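You operate a simulated robot arm through the tools that you are given. There is no shell and no other tool. Be economical: measure what you need, move in short steps, check, and stop when the job is done.

You run a simulated robot arm. Do the job below in one go: nothing can be reset, and whatever is moved stays where it is left.

Task
Press end caps home in both short rollers and crate the rollers.
Fine: the teal roller keeps its loose grey cap, the purple one gets the teal cap; leave the other cap; both rollers stand in the green crate. Set down upright: short purple roller, short teal roller.

It is judged by the outcome, as a careful person would: the job done as asked, and still so three seconds after it is handed in. It fails if anything else is knocked over, pushed out of place, dropped, spilled or broken. A push-on lid holds only when it is set on centred and level and pressed home; a screw cap is set on level and turned clockwise until tight.

Robot
A 6-joint arm with a two-finger gripper, on a carriage that runs on a rail from [-1.977, -0.004] to [0.363, 0.001] (x, y) and turns from -2.618 to 3.176 rad about z. Base frame: it is fixed where the carriage stands at the start and does not move with it; the origin is on the floor, on the carriage's upright axis, x ahead of it, y to its left, z up. Lengths are in m, angles in rad, forces in N, time in s.
Its first joint turns from -2.897 to 2.897 rad. Places, roughly: core of the short purple roller [0.9, 0.5, 1]; core of the short teal roller [0.8, 0.4, 1]; crate [0.5, 0.5, 0.8]. Payload 2.54 kg.
Tool frame: the origin (TCP) lies between the finger pads and is the grasp point; the fingertips stand 0.023 m ahead of it; z points along the fingers, y is the line along which they close. The gripper opens to 0.126 m. The gripper's body begins 0.082 m behind the TCP.
Orientation is told as [roll, pitch, yaw] about the base's x, y, z axes, in that order, counted from this pose: with the fingers straight down and closing along the base's y, the tool's x points along the base's -x, its y along +y and its z along -z.

Tools
- The arm moves only by the tool jog_arm. Its argument "targets" is a list of rows, each a list of 7 numbers: the turn, a rotation vector about the tool's x, y, z in rad, then the shift along the tool's x, y, z in m, then the opening, from 0 (shut) to 1 (fully open). In form: [[rx, ry, rz, x, y, z, gripper], ...]. A call has 1 to 10 rows; each row is the pose to reach, as a shift and turn from the pose commanded when the call began, along the tool's axes at that moment. Each row takes 0.2 s and may step no farther than 0.05 m and 0.15 rad from the row before; otherwise, or with a gripper value out of range, the whole call is refused. Where a pose cannot be reached the arm comes as near as it can. A force on the tool above 40 N (or 10 N above the force at the start of the call, whichever is more), or a blocked arm, ends the call early, and 0.2 s more pass. Each finger halts on what it meets, pressing with about 44 N; the grip force reading is that of the motor and also rises with nothing between the fingers. The clock runs only during rows and for 0.2 s after the last one: add rows that repeat a pose to give the fingers time. The reply holds the time, the measured pose of the TCP, the force on the tool along the base axes, the opening and the grip force, in the units named above and with some noise, with the torque about the TCP (base axes, N m) and any sound that the robot's microphone picked up, and new pictures: "views" is both (left out), scene, wrist or none.
- Cameras (640 x 400 px; columns grow to the right, rows downward): "scene" is now at [0.0585, 0.2222, 1.5444]; the picture's right is [0.25, -0.97, 0.00], its down [-0.68, -0.17, -0.71] and it looks along [0.69, 0.18, -0.70] (base axes); focal length 271 px, centre (320, 200). "wrist" rides on the gripper at [0.082, 0.014, -0.122] in the tool frame; the picture's right is [-0.17, 0.99, 0.00], its down [-0.79, -0.13, -0.60] and it looks along [-0.59, -0.10, 0.80] (tool axes); focal length 243 px, centre (320, 200). There is no depth. A picture from a camera that has moved, and an enlarged one, comes with that camera's place and axes in the base frame and with its lens. The place of the scene camera against the robot may be out by one fixed shift of up to 0.012 m in any direction.
- move_column(by): slides the trunk up (or, below 0, down) by that many m; the arm and the scene camera ride with it, the base frame stays. It gives what a move gives, with no picture.
- roll_base(legs): drives the robot by 1 to 6 legs, each [ahead, left, turn to the left] in m, m and rad, along the robot's own axes; the way and the turn of a leg run together, so that a leg with both is an arc; at most 1.5 m and 3.142 rad a leg. The arm and the cameras ride along, it lands a little off, and it stops where it bumps. It keeps to its track: a leg is cut to what the track allows. It gives what a move gives, and a new picture of the scene camera.
- turn_head(pan, tilt): turns the head with the scene camera to pan (to the left, within 2.094 rad either way) and tilt (down, from -0.506 to 1.204), counted from straight ahead of the robot. It gives what a move gives, and a new picture of the scene camera.
- inspect(camera, box): a new picture of the part [left, top, right, bottom] of that camera's present view, enlarged. No time passes.
- hand_in(): hands the job in; it is judged then, once.

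Go step by step. Nothing tells you exact positions but the pictures and the camera data: compare them with the known pose of the tool, close in by small moves and look again before you grip or let go. The budget is 120 turns and 260 pictures, counting those below and the enlarged ones. Unless the task says otherwise, let go and move clear before handing in, and close with one line.

The tools are called after ">>>" as a command line: name --pt "numbers of a row" for each row, then --argument value for the rest, lists and objects as JSON in quotes. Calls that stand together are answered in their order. jog_arm: Moves the arm, as the interface text tells. Its arguments: {"type":"object","properties":{"targets":{"type":"array","items":{"type":"array","items":{"type":"number"}}},"views":{"type":"string","enum":["both","scene","wrist","none"]}},"required":["targets"]} The other tools are called the same way: move_column (by) slides the trunk up or down; roll_base (legs) drives the base; turn_head (pan, tilt) turns the head that bears the scene camera; inspect (camera, box) takes an enlarged picture of a part of a camera's view; hand_in () hands the job in.

At the start:

```text
time_s: 0.0
ee_pos: [0.4026, 0.2504, 1.2388]
ee_rot: [0.0, -0.001, 0.0]
wrist_force: [-1.3, -0.1, 0.7]
wrist_torque: [0.02, 0.0, -0.01]
width: 0.1262
grasp_force: 0.1
trunk travel left (down, up): [-0.35, 0.14]
robot x, y, heading: [0.0021, -0.002, -0.001]
head pan, tilt: [0.25, 0.78]
```

scene: 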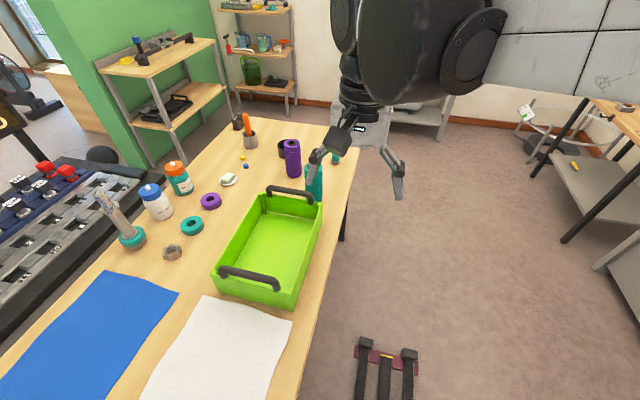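
wrist: 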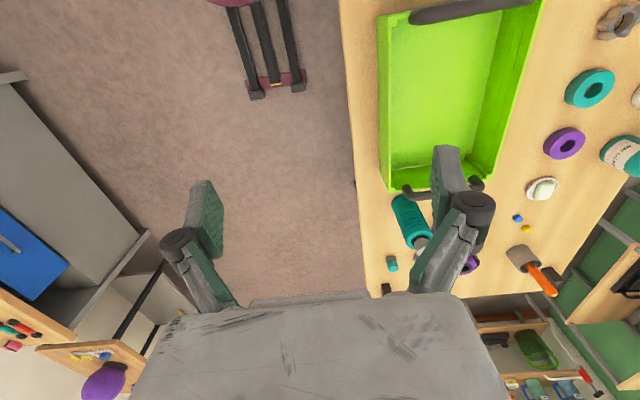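

I see a table with a green crate, purple and teal rollers behind it, and several ring-like objects. I'll enlarge the views to identify rollers and caps.

>>> inspect --camera "scene" --box '[220, 110, 380, 210]'

>>> inspect --camera "scene" --box '[80, 140, 280, 265]'

>>> inspect --camera "wrist" --box '[360, 140, 560, 300]'

```text
4.00 times, centred on (300, 160) of scene
camera zoom: at [0.0585, 0.2222, 1.5444], right [0.25, -0.97, 0.0], down [-0.68, -0.17, -0.71], along [0.69, 0.18, -0.7], focal length 1085 px, centre (400, 360)
```

zoom: 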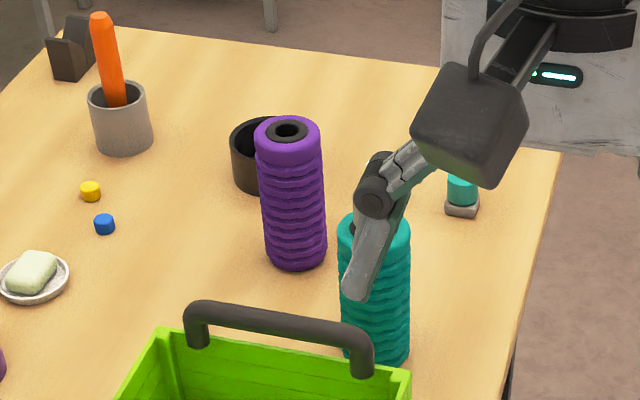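

```text
3.20 times, centred on (180, 202) of scene
camera zoom: at [0.0585, 0.2222, 1.5444], right [0.25, -0.97, 0.0], down [-0.68, -0.17, -0.71], along [0.69, 0.18, -0.7], focal length 868 px, centre (768, 192)
```

zoom: 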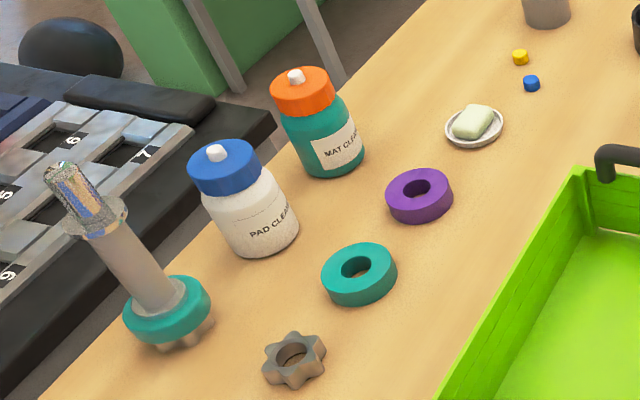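

```text
2.50 times, centred on (460, 220) of wrist
camera zoom: at [0.3184, 0.2634, 1.3598], right [0.17, 0.99, 0.0], down [0.79, -0.13, 0.6], along [0.59, -0.1, -0.8], focal length 606 px, centre (-30, 150)
```

zoom: 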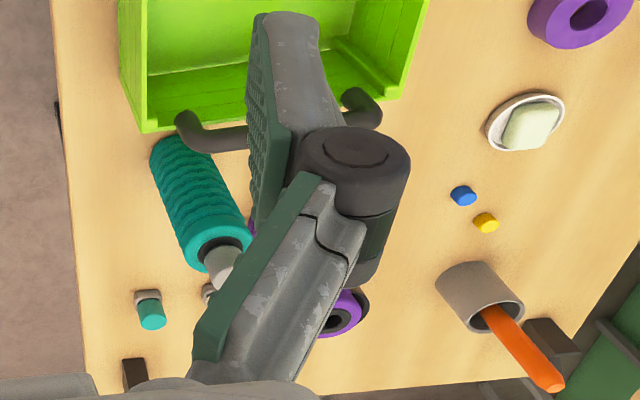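

The arm hides the rollers' tops and there are small capped items by them. I'll shift the arm right for a clear view.

>>> jog_arm --pt "0 0 0 0 -0.05 0 1" --pt "0 0 0 0 -0.1 0 1" --pt "0 0 0 0 -0.15 0 1" --pt "0 0 0 0 -0.2 0 1" --pt "0 0 0 0 -0.25 0 1" --views "both"

>>> inspect --camera "scene" --box '[260, 120, 380, 200]'

>>> inspect --camera "wrist" --box '[380, 120, 640, 290]'

```text
time_s: 1.2
ee_pos: [0.4026, -0.0004, 1.2387]
ee_rot: [0.0, 0.0, 0.001]
wrist_force: [-0.5, 0.6, -0.5]
wrist_torque: [-0.01, 0.01, 0.02]
width: 0.126
grasp_force: 0.1
trunk travel left (down, up): [-0.35, 0.14]
robot x, y, heading: [0.0016, 0.0048, -0.002]
head pan, tilt: [0.25, 0.78]
camera scene: at [0.0586, 0.2222, 1.5445], right [0.25, -0.97, 0.0], down [-0.68, -0.17, -0.71], along [0.69, 0.18, -0.7], focal length 271 px, centre (320, 200)
camera wrist: at [0.3183, 0.0139, 1.36], right [0.17, 0.99, 0.0], down [0.79, -0.13, 0.6], along [0.59, -0.1, -0.8], focal length 243 px, centre (320, 200)
```

scene: 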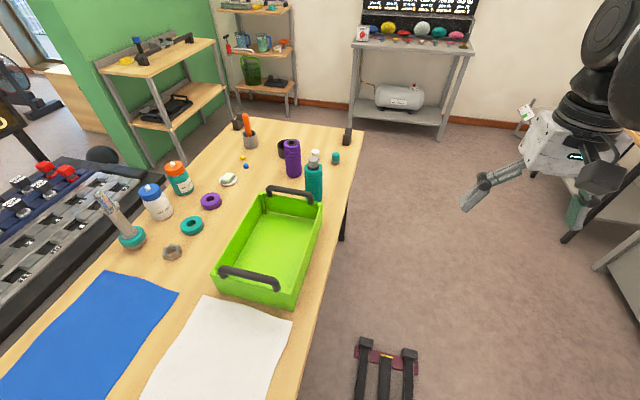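
wrist: 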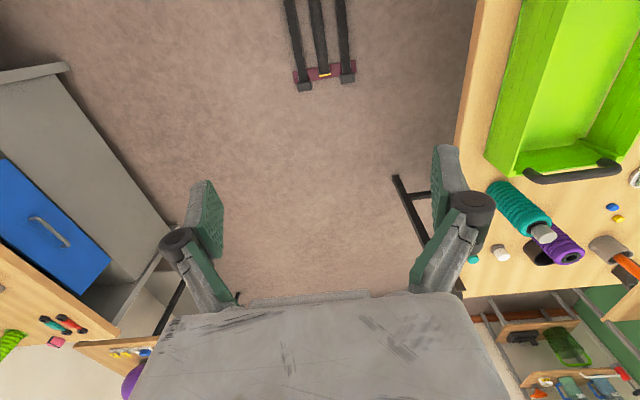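

```text
5.00 times, centred on (320, 160) of scene
camera zoom: at [0.0586, 0.2222, 1.5445], right [0.25, -0.97, 0.0], down [-0.68, -0.17, -0.71], along [0.69, 0.18, -0.7], focal length 1356 px, centre (320, 400)
```

zoom: 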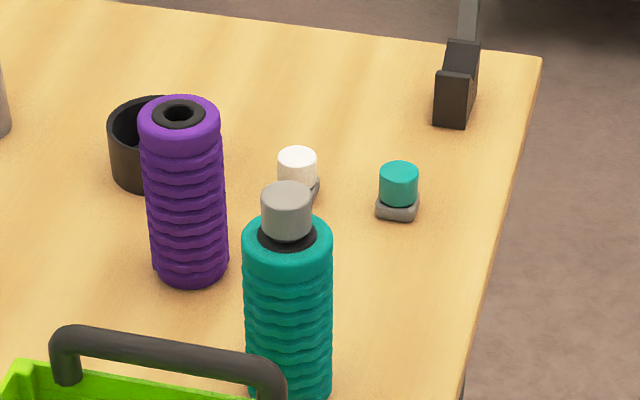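

```text
2.35 times, centred on (510, 205) of wrist
camera zoom: at [0.3183, 0.0139, 1.36], right [0.17, 0.99, 0.0], down [0.79, -0.13, 0.6], along [0.59, -0.1, -0.8], focal length 571 px, centre (-127, 188)
```

zoom: 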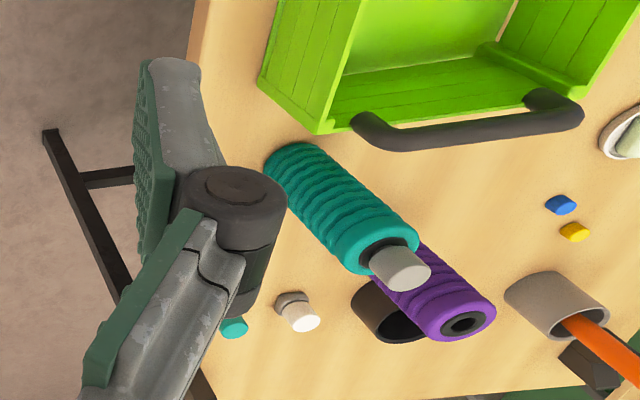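

The teal roller has its loose grey cap on top, the purple one has a bare core, and the teal and white caps sit on small grey stands at the far right. I take the purple roller top to be about (0.88, 0.54, 0.98). I'll drive ahead so everything is within reach and look again.

>>> roll_base --legs '[[0.25, 0, 0]]'

>>> turn_head --pan 0.5 --tilt 0.8

>>> inspect --camera "scene" --box '[220, 100, 420, 225]'

```text
time_s: 3.0
ee_pos: [0.6475, -0.0021, 1.2382]
ee_rot: [0.001, 0.0, -0.008]
wrist_force: [0.3, 0.4, -0.6]
wrist_torque: [0.0, 0.01, 0.02]
width: 0.1262
grasp_force: 0.1
trunk travel left (down, up): [-0.35, 0.14]
robot x, y, heading: [0.2432, 0.0006, -0.002]
head pan, tilt: [0.25, 0.78]
camera scene: at [0.3053, 0.2222, 1.5444], right [0.24, -0.97, 0.0], down [-0.68, -0.17, -0.71], along [0.69, 0.17, -0.7], focal length 271 px, centre (320, 200)
```

scene: 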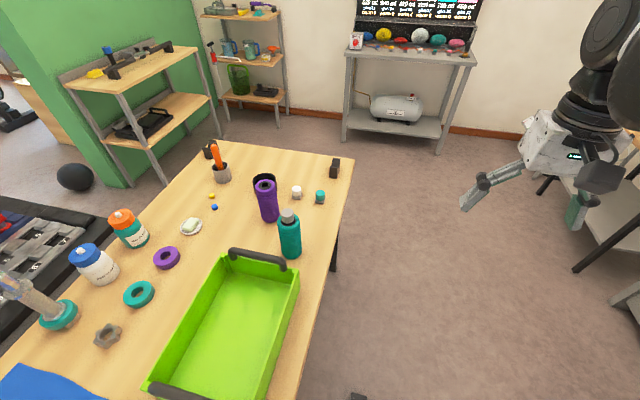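

```text
time_s: 3.8
ee_pos: [0.6465, -0.0012, 1.2376]
ee_rot: [-0.001, -0.001, -0.005]
wrist_force: [0.4, 0.1, -1.0]
wrist_torque: [-0.03, 0.01, 0.02]
width: 0.1261
grasp_force: 0.0
trunk travel left (down, up): [-0.35, 0.14]
robot x, y, heading: [0.2475, 0.0023, -0.011]
head pan, tilt: [0.499, 0.799]
camera scene: at [0.297, 0.2407, 1.5429], right [0.47, -0.88, 0.0], down [-0.63, -0.34, -0.7], along [0.61, 0.33, -0.72], focal length 271 px, centre (320, 200)
```

scene: 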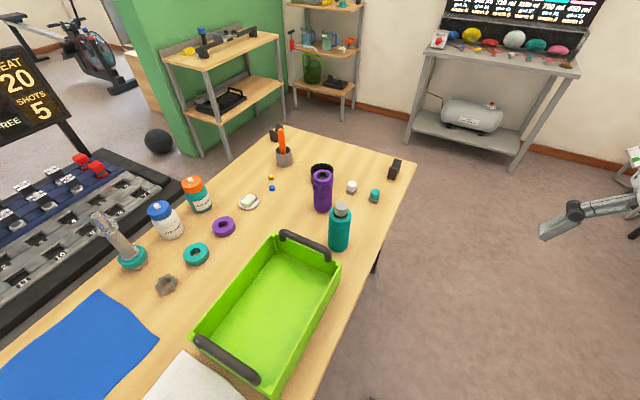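

```text
3.20 times, centred on (320, 162) of scene
camera zoom: at [0.297, 0.2407, 1.5429], right [0.47, -0.88, 0.0], down [-0.63, -0.34, -0.7], along [0.61, 0.33, -0.72], focal length 868 px, centre (320, 320)
```

zoom: 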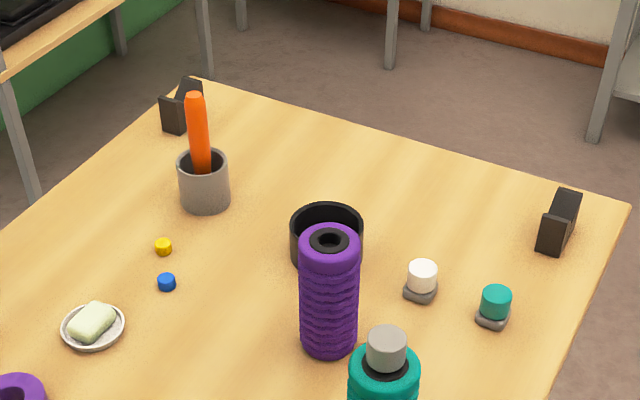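

The grey-capped teal roller reads about (0.763, 0.425) with its cap top near z 1.01, the purple top is at (0.882, 0.540, 0.98), and the teal cap is near (0.993, 0.391, 0.877). I'll move the tool above the teal roller to look.

>>> jog_arm --pt "0 0 0 -0.013 0.047 0 1" --pt "0 0 0 -0.026 0.094 0 1" --pt "0 0 0 -0.039 0.141 0 1" --pt "0 0 0 -0.052 0.188 0 1" --pt "0 0 0 -0.065 0.235 0 1" --pt "0 0 0 -0.078 0.282 0 1" --pt "0 0 0 -0.091 0.329 0 1" --pt "0 0 0 -0.104 0.376 0.01 1" --pt "0 0 0 -0.1165 0.4257 0.02 1" --pt "0 0 0 -0.1165 0.4257 0.06 1" --views "both"

>>> inspect --camera "wrist" --box '[240, 100, 440, 225]'

```text
refused: row 9 steps farther than a row can; nothing moved
```

```text
3.20 times, centred on (340, 162) of wrist
camera zoom: at [0.5635, 0.0126, 1.36], right [0.17, 0.98, 0.0], down [0.79, -0.14, 0.6], along [0.59, -0.1, -0.8], focal length 776 px, centre (256, 320)
```

zoom: 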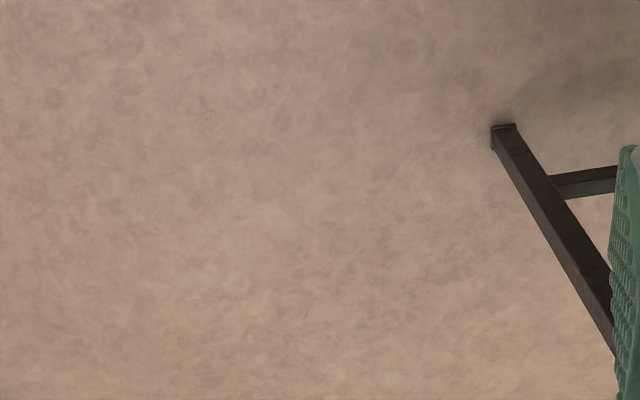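

That call was refused for one step slightly too long; I'll resend it with shorter steps.

>>> jog_arm --pt "0 0 0 -0.013 0.047 0 1" --pt "0 0 0 -0.026 0.094 0 1" --pt "0 0 0 -0.039 0.141 0 1" --pt "0 0 0 -0.052 0.188 0 1" --pt "0 0 0 -0.065 0.235 0 1" --pt "0 0 0 -0.078 0.282 0 1" --pt "0 0 0 -0.091 0.329 0 1" --pt "0 0 0 -0.104 0.376 0.01 1" --pt "0 0 0 -0.1165 0.4235 0.015 1" --pt "0 0 0 -0.1165 0.4257 0.06 1" --views "both"

>>> inspect --camera "wrist" --box '[240, 100, 440, 225]'

```text
time_s: 6.0
ee_pos: [0.7647, 0.4239, 1.1771]
ee_rot: [0.0, 0.002, -0.008]
wrist_force: [0.2, 1.0, 0.2]
wrist_torque: [-0.06, 0.01, 0.0]
width: 0.1257
grasp_force: 0.1
trunk travel left (down, up): [-0.35, 0.14]
robot x, y, heading: [0.2451, 0.0019, -0.009]
head pan, tilt: [0.499, 0.799]
camera scene: at [0.2971, 0.2415, 1.5427], right [0.47, -0.88, 0.0], down [-0.63, -0.34, -0.7], along [0.61, 0.33, -0.72], focal length 271 px, centre (320, 200)
camera wrist: at [0.6816, 0.4379, 1.2997], right [0.17, 0.98, 0.0], down [0.79, -0.14, 0.6], along [0.59, -0.1, -0.8], focal length 243 px, centre (320, 200)
```

scene: 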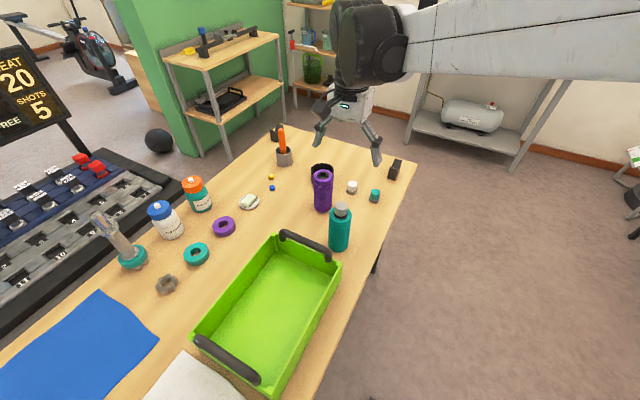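
wrist: 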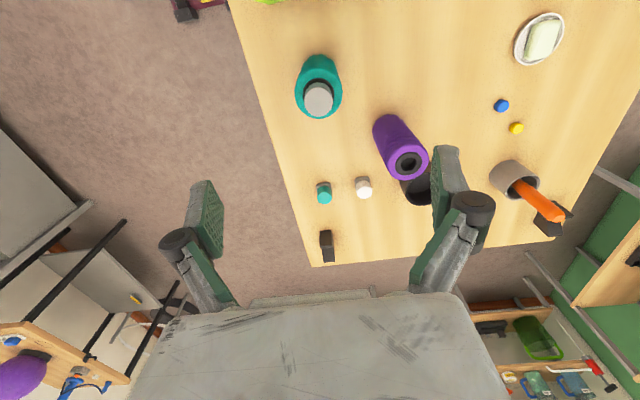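

```text
3.20 times, centred on (340, 162) of wrist
camera zoom: at [0.6816, 0.4379, 1.2997], right [0.17, 0.98, 0.0], down [0.79, -0.14, 0.6], along [0.59, -0.1, -0.8], focal length 776 px, centre (256, 320)
```

zoom: 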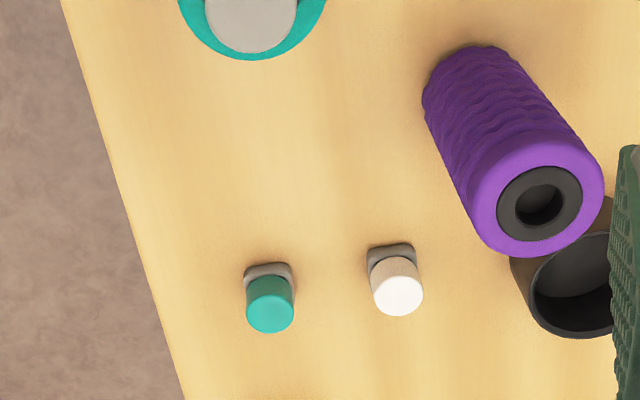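

The wrist view puts the grey cap near (0.754, 0.424) and the purple top near (0.875, 0.537). I'll zoom on the grey cap to see whether it sits centred and level.

>>> inspect --camera "wrist" --box '[280, 45, 360, 125]'

>>> inspect --camera "scene" --box '[300, 160, 400, 260]'

```text
5.00 times, centred on (320, 85) of wrist
camera zoom: at [0.6816, 0.4379, 1.2997], right [0.17, 0.98, 0.0], down [0.79, -0.14, 0.6], along [0.59, -0.1, -0.8], focal length 1213 px, centre (320, 775)
```

zoom: 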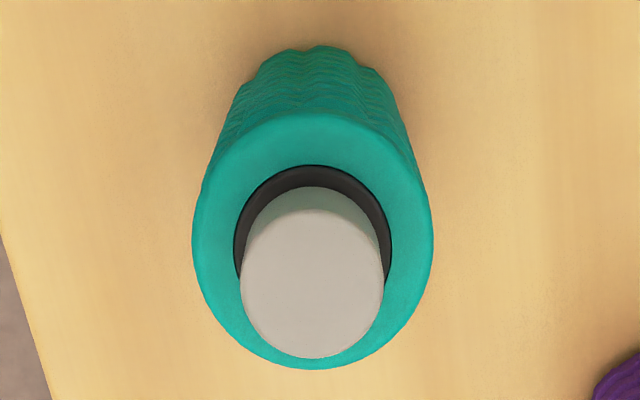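

```text
4.00 times, centred on (350, 210) of scene
camera zoom: at [0.2971, 0.2415, 1.5427], right [0.47, -0.88, 0.0], down [-0.63, -0.34, -0.7], along [0.61, 0.33, -0.72], focal length 1085 px, centre (200, 160)
```

zoom: 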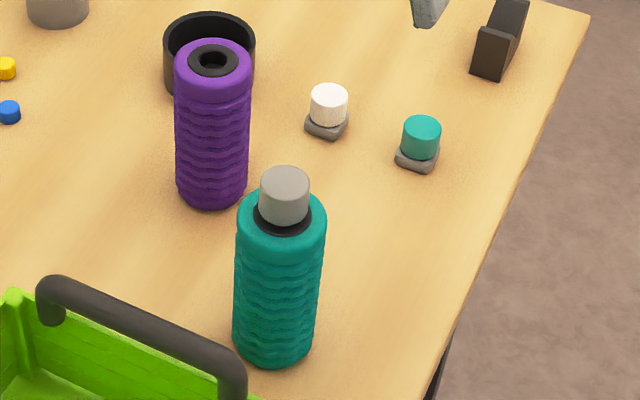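

The grey cap sits centred and level on the core at about (0.754, 0.423). I'll shut the fingers, move over it and come down just short of its top.

>>> jog_arm --pt "0 0 0 0.0105 -0.001 0 0.6" --pt "0 0 0 0.0105 -0.001 0 0.3" --pt "0 0 0 0.0105 -0.001 0 0" --pt "0 0 0 0.0105 -0.001 0 0" --pt "0 0 0 0.0105 -0.001 0 0" --pt "0 0 0 0.0105 -0.001 0.04 0" --pt "0 0 0 0.0105 -0.001 0.08 0" --pt "0 0 0 0.0105 -0.001 0.115 0" --pt "0 0 0 0.0105 -0.001 0.115 0" --views "both"

>>> inspect --camera "wrist" --box '[260, 100, 380, 220]'

>>> inspect --camera "scene" --box '[300, 160, 400, 260]'

```text
time_s: 8.0
ee_pos: [0.7557, 0.4212, 1.0624]
ee_rot: [0.0, 0.001, -0.006]
wrist_force: [0.4, 0.7, 0.1]
wrist_torque: [-0.01, 0.02, 0.01]
width: 0.0002
grasp_force: 28.5
trunk travel left (down, up): [-0.35, 0.14]
robot x, y, heading: [0.2427, 0.0006, -0.007]
head pan, tilt: [0.499, 0.799]
camera scene: at [0.2972, 0.2409, 1.5429], right [0.47, -0.88, 0.0], down [-0.63, -0.34, -0.7], along [0.61, 0.33, -0.72], focal length 271 px, centre (320, 200)
camera wrist: at [0.6713, 0.4358, 1.1844], right [0.17, 0.98, 0.0], down [0.79, -0.14, 0.6], along [0.59, -0.1, -0.8], focal length 243 px, centre (320, 200)
```

scene: 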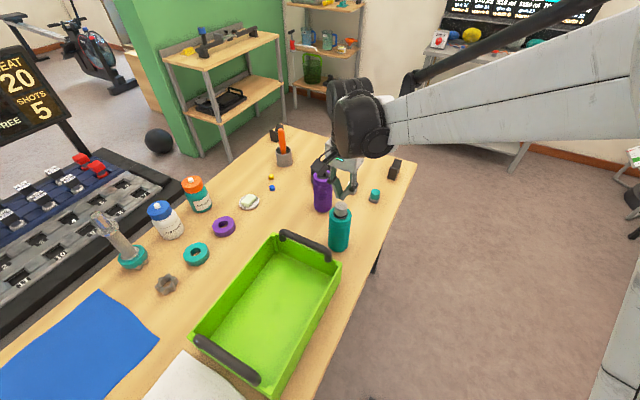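
wrist: 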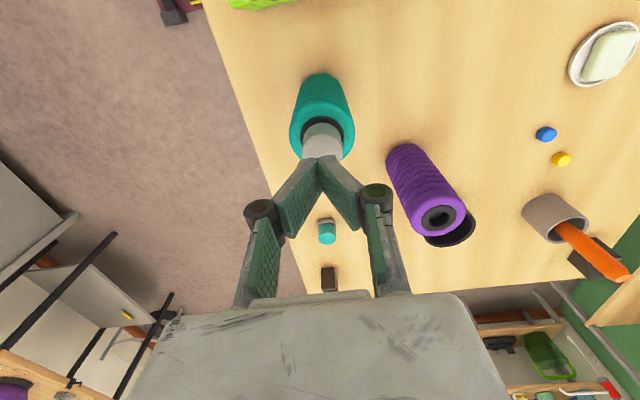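

```text
3.33 times, centred on (320, 160) of wrist
camera zoom: at [0.6713, 0.4358, 1.1844], right [0.17, 0.98, 0.0], down [0.79, -0.14, 0.6], along [0.59, -0.1, -0.8], focal length 809 px, centre (320, 333)
```

zoom: 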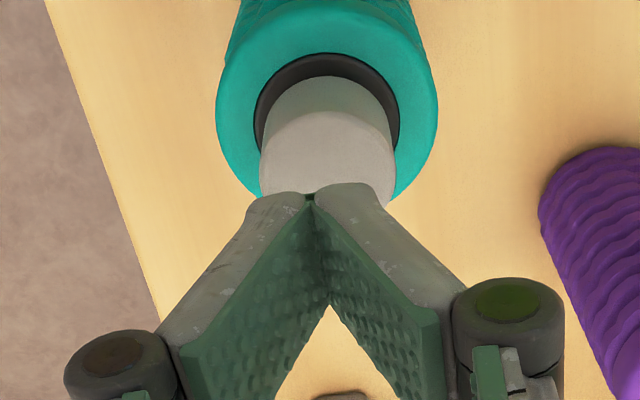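

```text
4.00 times, centred on (350, 210) of scene
camera zoom: at [0.2972, 0.2409, 1.5429], right [0.47, -0.88, 0.0], down [-0.63, -0.34, -0.7], along [0.61, 0.33, -0.72], focal length 1085 px, centre (200, 160)
```

zoom: 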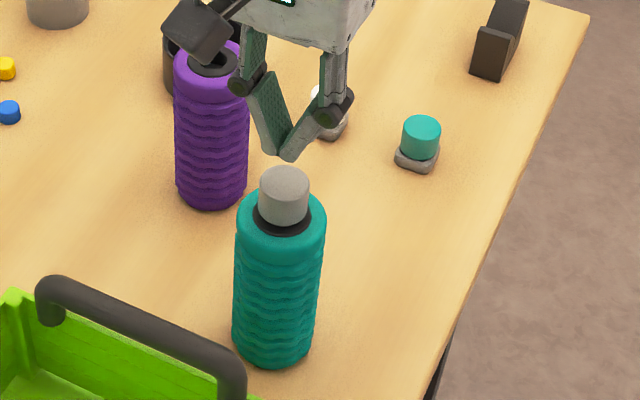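

Tips are about 3 cm above the cap and a few mm off its centre; I'll correct by (−3, +2) mm and press down slowly, watching the force.

>>> jog_arm --pt "0 0 0 0.003 0.002 0.0 0" --pt "0 0 0 0.003 0.002 0.01 0" --pt "0 0 0 0.003 0.002 0.018 0" --pt "0 0 0 0.003 0.002 0.022 0" --pt "0 0 0 0.003 0.002 0.026 0" --pt "0 0 0 0.003 0.002 0.03 0" --pt "0 0 0 0.003 0.002 0.033 0" --pt "0 0 0 0.003 0.002 0.036 0" --views "both"

>>> inspect --camera "wrist" --box '[260, 100, 380, 220]'

>>> inspect --camera "scene" --box '[300, 160, 400, 260]'

```text
time_s: 9.8
ee_pos: [0.7523, 0.4238, 1.0267]
ee_rot: [0.0, 0.0, -0.008]
wrist_force: [-0.1, -0.1, -0.2]
wrist_torque: [0.02, -0.01, -0.03]
width: 0.0
grasp_force: 28.2
trunk travel left (down, up): [-0.35, 0.14]
robot x, y, heading: [0.2448, 0.0023, -0.004]
head pan, tilt: [0.499, 0.799]
camera scene: at [0.297, 0.2407, 1.5429], right [0.47, -0.88, 0.0], down [-0.63, -0.34, -0.7], along [0.61, 0.33, -0.72], focal length 271 px, centre (320, 200)
camera wrist: at [0.6697, 0.4381, 1.1492], right [0.17, 0.98, 0.0], down [0.79, -0.14, 0.6], along [0.59, -0.1, -0.8], focal length 243 px, centre (320, 200)
```

scene: 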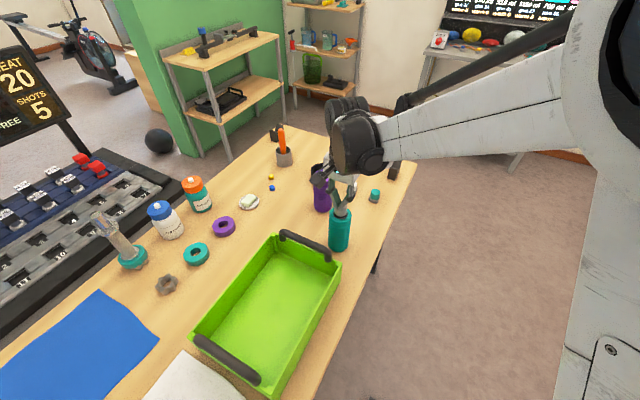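
wrist: 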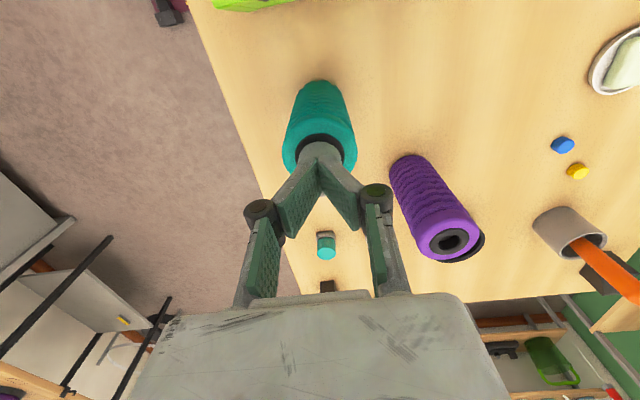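

```text
3.33 times, centred on (320, 160) of wrist
camera zoom: at [0.6697, 0.4381, 1.1492], right [0.17, 0.98, 0.0], down [0.79, -0.14, 0.6], along [0.59, -0.1, -0.8], focal length 809 px, centre (320, 333)
```

zoom: 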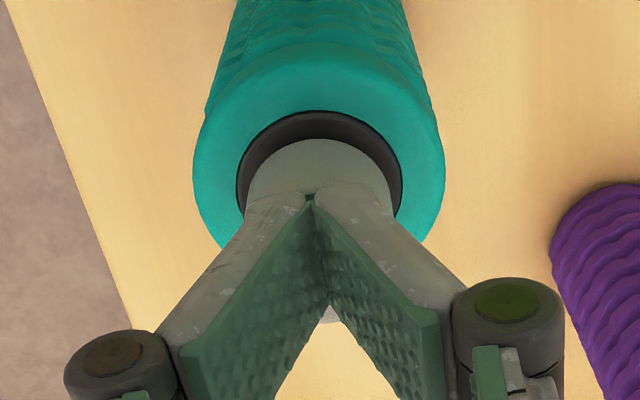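

```text
4.00 times, centred on (350, 210) of scene
camera zoom: at [0.297, 0.2407, 1.5429], right [0.47, -0.88, 0.0], down [-0.63, -0.34, -0.7], along [0.61, 0.33, -0.72], focal length 1085 px, centre (200, 160)
```

zoom: 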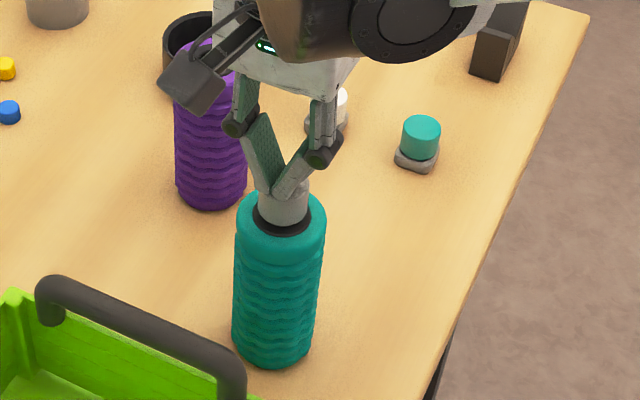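

No contact yet at tip height 1.004, but the tips are centred over the cap. Continuing down in fine steps.

>>> jog_arm --pt "0 0 0 0 0 0.003 0" --pt "0 0 0 0 0 0.006 0" --pt "0 0 0 0 0 0.009 0" --pt "0 0 0 0 0 0.012 0" --pt "0 0 0 0 0 0.015 0" --pt "0 0 0 0 0 0.018 0" --pt "0 0 0 0 0 0.021 0" --pt "0 0 0 0 0 0.024 0" --pt "0 0 0 0 0 0.027 0" --pt "0 0 0 0 0 0.03 0" --views "wrist"

>>> inspect --camera "scene" --box '[300, 160, 400, 260]'

```text
time_s: 10.9
ee_pos: [0.7526, 0.4242, 1.0176]
ee_rot: [0.003, -0.003, -0.008]
wrist_force: [-0.5, 0.8, 31.5]
wrist_torque: [0.04, -0.08, -0.01]
width: 0.0059
grasp_force: 28.4
trunk travel left (down, up): [-0.35, 0.14]
robot x, y, heading: [0.2461, -0.0001, -0.007]
head pan, tilt: [0.499, 0.799]
stopped in row 5: the force on the tool passed its limit at 45 N (the readings are from after the stop); the commanded pose is now the measured one
camera wrist: at [0.6688, 0.4382, 1.1386], right [0.17, 0.98, 0.0], down [0.79, -0.14, 0.6], along [0.59, -0.1, -0.8], focal length 243 px, centre (320, 200)
```

wrist: 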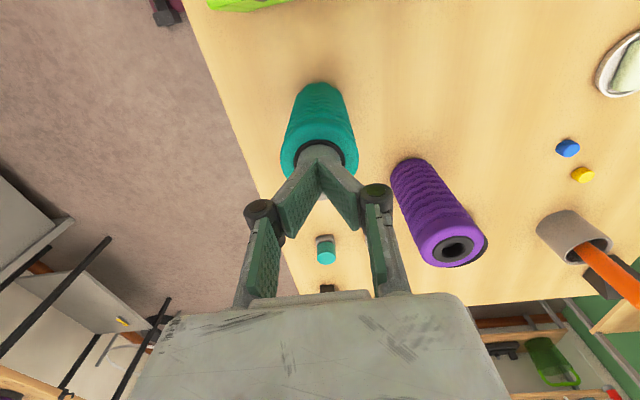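

```text
4.00 times, centred on (350, 210) of scene
camera zoom: at [0.2955, 0.2395, 1.5434], right [0.47, -0.88, 0.0], down [-0.63, -0.34, -0.7], along [0.62, 0.33, -0.72], focal length 1085 px, centre (200, 160)
```

zoom: 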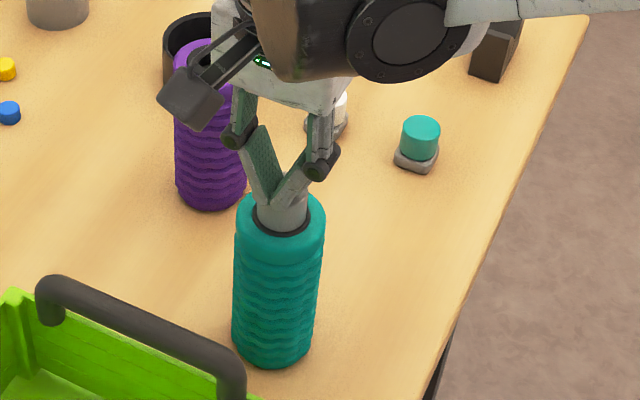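

Contact at tip height ≈0.995 with 45 N, no click reported yet. I'll keep pressing to see whether it yields further.

>>> jog_arm --pt "0 0 0 0 0 0.002 0" --pt "0 0 0 0 0 0.004 0" --pt "0 0 0 0 0 0.006 0" --views "wrist"

>>> inspect --camera "scene" --box '[300, 160, 400, 260]'

>>> inspect --camera "wrist" --box '[260, 100, 380, 220]'

```text
time_s: 11.2
ee_pos: [0.753, 0.4257, 1.0173]
ee_rot: [0.001, -0.001, -0.006]
wrist_force: [-0.4, 0.3, 30.0]
wrist_torque: [-0.02, -0.08, -0.01]
width: 0.0061
grasp_force: 28.5
trunk travel left (down, up): [-0.35, 0.14]
robot x, y, heading: [0.2494, 0.0015, -0.01]
head pan, tilt: [0.499, 0.799]
stopped in row 1: the force on the tool passed its limit at 44 N (the readings are from after the stop); the commanded pose is now the measured one
camera wrist: at [0.6689, 0.4384, 1.1386], right [0.17, 0.98, 0.0], down [0.79, -0.14, 0.6], along [0.59, -0.1, -0.8], focal length 243 px, centre (320, 200)
```

wrist: 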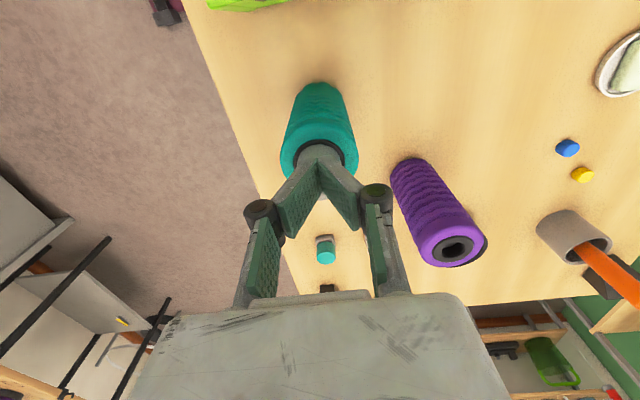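

```text
4.00 times, centred on (350, 210) of scene
camera zoom: at [0.2954, 0.2393, 1.5433], right [0.47, -0.88, 0.0], down [-0.63, -0.34, -0.7], along [0.62, 0.33, -0.72], focal length 1085 px, centre (200, 160)
```

zoom: 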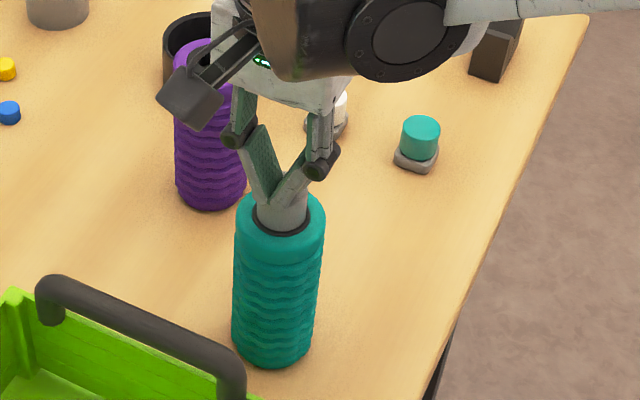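

```text
3.33 times, centred on (320, 160) of wrist
camera zoom: at [0.6689, 0.4384, 1.1386], right [0.17, 0.98, 0.0], down [0.79, -0.14, 0.6], along [0.59, -0.1, -0.8], focal length 809 px, centre (320, 333)
```

zoom: 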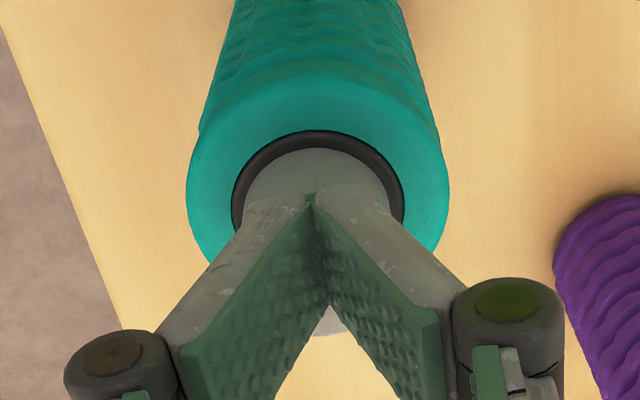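

It is solid now. I'll lift straight up and compare the cap's height with before.

>>> jog_arm --pt "0 0 0 0 0 -0.04 0" --pt "0 0 0 0 0 -0.08 0" --pt "0 0 0 0 0 -0.115 0" --pt "0 0 0 -0.01 0 -0.16 0" --views "none"

>>> inspect --camera "scene" --box '[300, 160, 400, 260]'

>>> inspect --camera "wrist" --box '[280, 45, 360, 125]'

```text
time_s: 12.2
ee_pos: [0.7652, 0.4255, 1.1767]
ee_rot: [0.002, 0.001, -0.008]
wrist_force: [0.4, 0.1, 0.1]
wrist_torque: [0.01, 0.02, 0.0]
width: 0.0
grasp_force: 28.2
trunk travel left (down, up): [-0.35, 0.14]
robot x, y, heading: [0.2409, 0.0008, -0.015]
head pan, tilt: [0.499, 0.799]
```

```text
4.00 times, centred on (350, 210) of scene
camera zoom: at [0.2969, 0.2406, 1.5429], right [0.47, -0.88, 0.0], down [-0.63, -0.34, -0.7], along [0.61, 0.33, -0.72], focal length 1085 px, centre (200, 160)
```

zoom: 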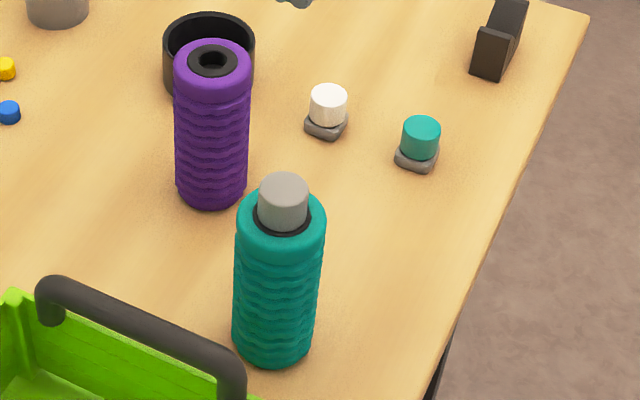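

```text
5.00 times, centred on (320, 85) of wrist
camera zoom: at [0.681, 0.44, 1.2976], right [0.17, 0.98, 0.0], down [0.79, -0.14, 0.6], along [0.59, -0.1, -0.8], focal length 1213 px, centre (320, 775)
```

zoom: 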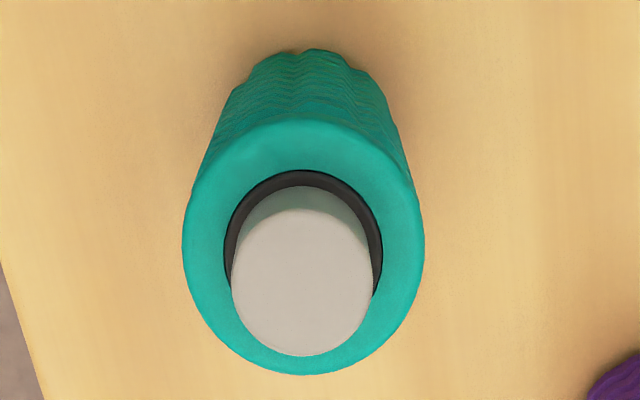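

The grey cap went down about 6–7 mm and sits level against the core: teal roller done. Next I move above the teal cap (≈0.990, 0.393, top ≈0.877) with the gripper part open to refine its position.

>>> jog_arm --pt "0 0 0 -0.045 -0.006 0.01 0.2" --pt "0 0 0 -0.09 -0.012 0.02 0.4" --pt "0 0 0 -0.135 -0.018 0.03 0.6" --pt "0 0 0 -0.18 -0.025 0.04 0.6" --pt "0 0 0 -0.225 -0.031 0.05 0.6" --pt "0 0 0 -0.225 -0.031 0.095 0.6" --pt "0 0 0 -0.225 -0.031 0.14 0.6" --pt "0 0 0 -0.225 -0.031 0.187 0.6" --pt "0 0 0 -0.225 -0.031 0.227 0.6" --pt "0 0 0 -0.225 -0.031 0.227 0.6" --views "both"

>>> inspect --camera "wrist" --box '[240, 80, 400, 240]'

>>> inspect --camera "scene" --box '[330, 140, 410, 220]'

```text
time_s: 14.4
ee_pos: [0.9881, 0.3911, 0.9481]
ee_rot: [0.0, 0.0, -0.008]
wrist_force: [-0.7, 0.1, -0.9]
wrist_torque: [0.03, 0.0, -0.04]
width: 0.0758
grasp_force: 0.0
trunk travel left (down, up): [-0.35, 0.14]
robot x, y, heading: [0.2437, -0.0008, -0.007]
head pan, tilt: [0.499, 0.799]
camera scene: at [0.2973, 0.2409, 1.5429], right [0.47, -0.88, 0.0], down [-0.63, -0.34, -0.7], along [0.61, 0.33, -0.72], focal length 271 px, centre (320, 200)
camera wrist: at [0.9045, 0.4053, 1.07], right [0.17, 0.98, 0.0], down [0.79, -0.14, 0.6], along [0.59, -0.1, -0.8], focal length 243 px, centre (320, 200)
```

scene: 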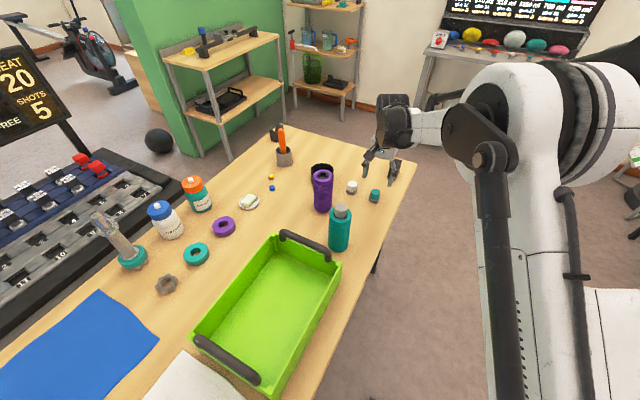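
wrist: 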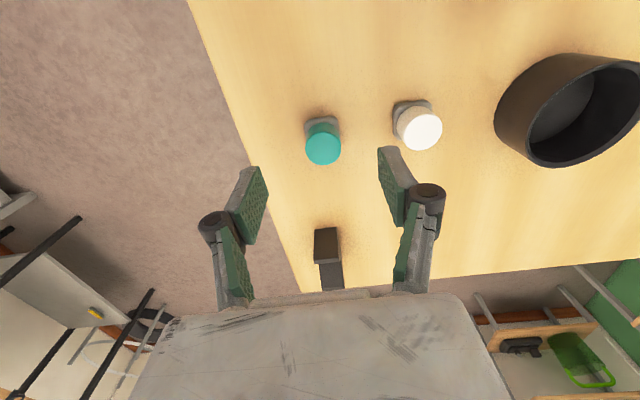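

```text
2.50 times, centred on (320, 160) of wrist
camera zoom: at [0.9045, 0.4053, 1.07], right [0.17, 0.98, 0.0], down [0.79, -0.14, 0.6], along [0.59, -0.1, -0.8], focal length 606 px, centre (320, 300)
```

zoom: 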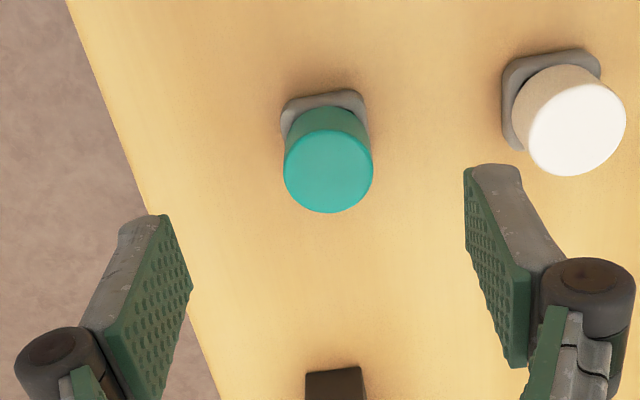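

```text
5.00 times, centred on (370, 180) of scene
camera zoom: at [0.2973, 0.2409, 1.5429], right [0.47, -0.88, 0.0], down [-0.63, -0.34, -0.7], along [0.61, 0.33, -0.72], focal length 1356 px, centre (70, 300)
```

zoom: 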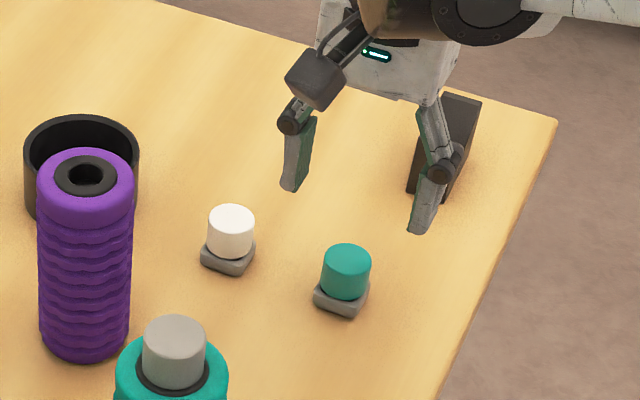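

Triangulating two wrist views gives the teal cap at about (0.998, 0.3915), top z ≈0.866. I'll centre, descend so the fingers straddle it, and look before closing.

>>> jog_arm --pt "0 0 0 -0.0095 0.0005 0 0.6" --pt "0 0 0 -0.0095 0.0005 0.03 0.6" --pt "0 0 0 -0.0095 0.0005 0.055 0.6" --pt "0 0 0 -0.0095 0.0005 0.072 0.6" --views "wrist"

>>> inspect --camera "wrist" --box '[240, 100, 400, 260]'

>>> inspect --camera "scene" --box '[330, 140, 410, 220]'

```text
time_s: 15.4
ee_pos: [0.999, 0.3921, 0.8773]
ee_rot: [-0.003, 0.0, -0.007]
wrist_force: [0.3, 0.4, -0.8]
wrist_torque: [-0.01, 0.0, 0.0]
width: 0.0754
grasp_force: 0.1
trunk travel left (down, up): [-0.35, 0.14]
robot x, y, heading: [0.2461, 0.001, -0.007]
head pan, tilt: [0.499, 0.799]
camera wrist: at [0.9147, 0.4067, 0.9987], right [0.17, 0.98, 0.0], down [0.79, -0.14, 0.6], along [0.59, -0.1, -0.8], focal length 243 px, centre (320, 200)
```

wrist: 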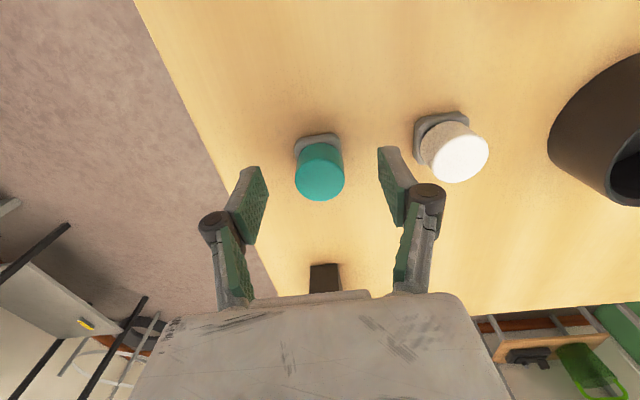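

```text
2.50 times, centred on (320, 180) of wrist
camera zoom: at [0.9147, 0.4067, 0.9987], right [0.17, 0.98, 0.0], down [0.79, -0.14, 0.6], along [0.59, -0.1, -0.8], focal length 606 px, centre (320, 250)
```

zoom: 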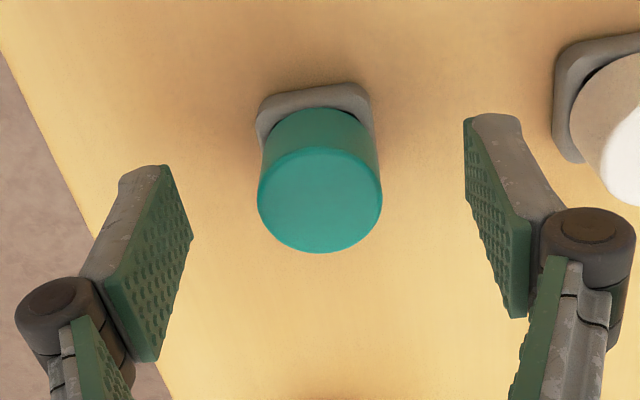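

```text
5.00 times, centred on (370, 180) of scene
camera zoom: at [0.297, 0.2407, 1.5429], right [0.47, -0.88, 0.0], down [-0.63, -0.34, -0.7], along [0.61, 0.33, -0.72], focal length 1356 px, centre (70, 300)
```

zoom: 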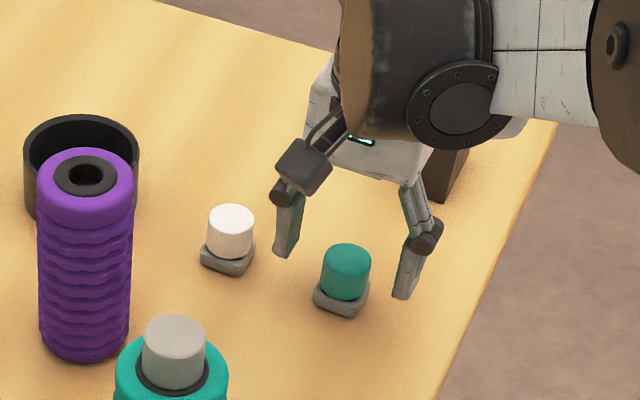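

The cap is exactly centred between the fingers. I'll go 7 mm lower and close on it.

>>> jog_arm --pt "0 0 0 0 0 0.007 0.6" --pt "0 0 0 0 0 0.007 0.4" --pt "0 0 0 0 0 0.007 0.3" --pt "0 0 0 0 0 0.007 0.2" --pt "0 0 0 0 0 0.007 0.15" --pt "0 0 0 0 0 0.007 0.1" --pt "0 0 0 0 0 0.007 0.1" --views "wrist"

>>> inspect --camera "scene" --box '[330, 140, 410, 220]'

>>> inspect --camera "wrist" --box '[240, 100, 400, 260]'

```text
time_s: 17.0
ee_pos: [0.9983, 0.3917, 0.871]
ee_rot: [0.002, 0.002, -0.009]
wrist_force: [0.5, -0.4, 0.5]
wrist_torque: [-0.03, -0.02, 0.03]
width: 0.0325
grasp_force: 44.4
trunk travel left (down, up): [-0.35, 0.14]
robot x, y, heading: [0.2483, 0.0012, -0.005]
head pan, tilt: [0.499, 0.799]
camera wrist: at [0.915, 0.4065, 0.9917], right [0.17, 0.98, 0.0], down [0.79, -0.14, 0.6], along [0.59, -0.1, -0.8], focal length 243 px, centre (320, 200)
```

wrist: 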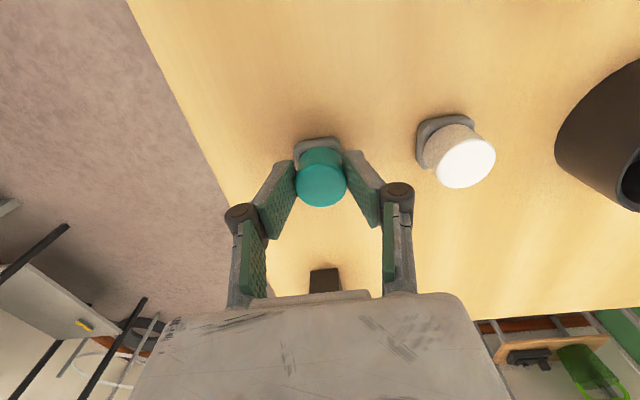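

```text
5.00 times, centred on (370, 180) of scene
camera zoom: at [0.2971, 0.2407, 1.5429], right [0.47, -0.88, 0.0], down [-0.63, -0.34, -0.7], along [0.61, 0.33, -0.72], focal length 1356 px, centre (70, 300)
```

zoom: 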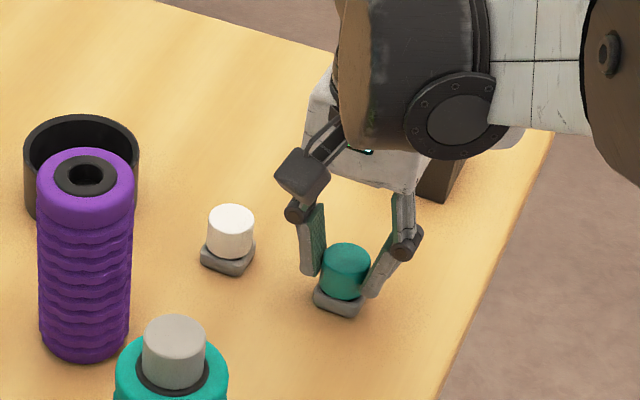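

```text
2.50 times, centred on (320, 180) of wrist
camera zoom: at [0.915, 0.4065, 0.9917], right [0.17, 0.98, 0.0], down [0.79, -0.14, 0.6], along [0.59, -0.1, -0.8], focal length 606 px, centre (320, 250)
```

zoom: 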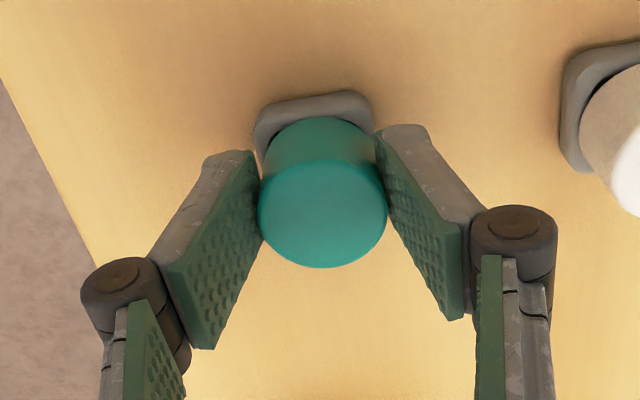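

The teal cap is gripped (width 32.5 mm, 44 N). I'll lift it straight off its stand and check.

>>> jog_arm --pt "0 0 0 0 0 -0.01 0.1" --pt "0 0 0 0 0 -0.03 0.1" --pt "0 0 0 0 0 -0.07 0.1" --pt "0 0 0 0 0 -0.115 0.1" --pt "0 0 0 0 0 -0.16 0.1" --pt "0 0 0 0 0 -0.2 0.1" --views "both"

>>> inspect --camera "scene" --box '[310, 100, 430, 220]'

>>> inspect --camera "wrist" --box '[240, 100, 400, 260]'

```text
time_s: 18.4
ee_pos: [0.9985, 0.3916, 1.0705]
ee_rot: [-0.001, 0.002, -0.008]
wrist_force: [-1.2, 0.0, -0.5]
wrist_torque: [0.03, 0.01, -0.01]
width: 0.0326
grasp_force: 44.3
trunk travel left (down, up): [-0.35, 0.14]
robot x, y, heading: [0.247, 0.0054, -0.005]
head pan, tilt: [0.499, 0.799]
camera scene: at [0.2969, 0.2407, 1.5429], right [0.47, -0.88, 0.0], down [-0.63, -0.34, -0.7], along [0.61, 0.33, -0.72], focal length 271 px, centre (320, 200)
camera wrist: at [0.9147, 0.4053, 1.1923], right [0.17, 0.98, 0.0], down [0.79, -0.14, 0.6], along [0.59, -0.1, -0.8], focal length 243 px, centre (320, 200)
```

scene: 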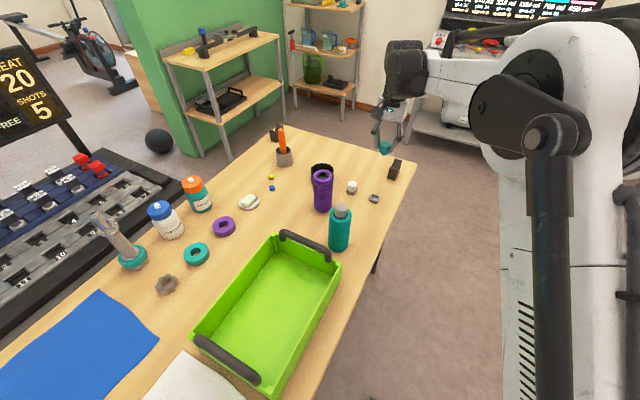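
wrist: 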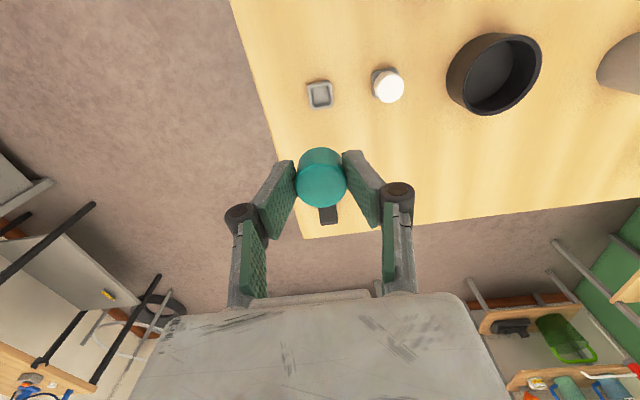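

```text
3.33 times, centred on (370, 160) of scene
camera zoom: at [0.2969, 0.2407, 1.5429], right [0.47, -0.88, 0.0], down [-0.63, -0.34, -0.7], along [0.61, 0.33, -0.72], focal length 904 px, centre (153, 333)
```

zoom: 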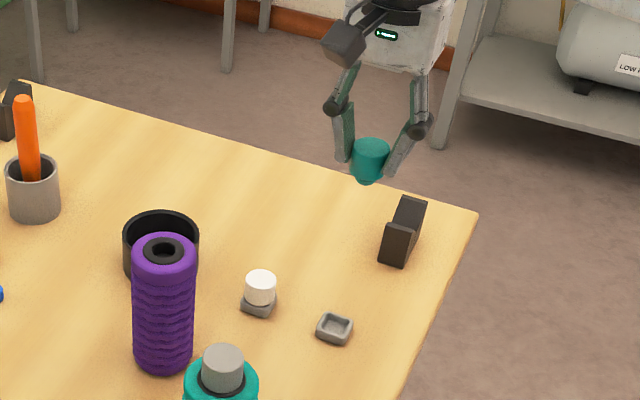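

```text
2.50 times, centred on (320, 180) of wrist
camera zoom: at [0.9147, 0.4053, 1.1923], right [0.17, 0.98, 0.0], down [0.79, -0.14, 0.6], along [0.59, -0.1, -0.8], focal length 606 px, centre (320, 250)
```

zoom: 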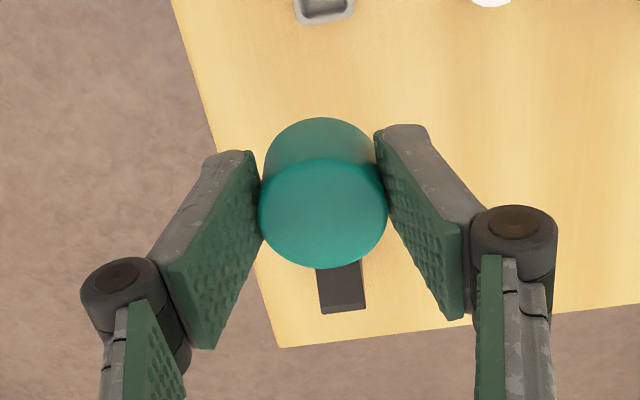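

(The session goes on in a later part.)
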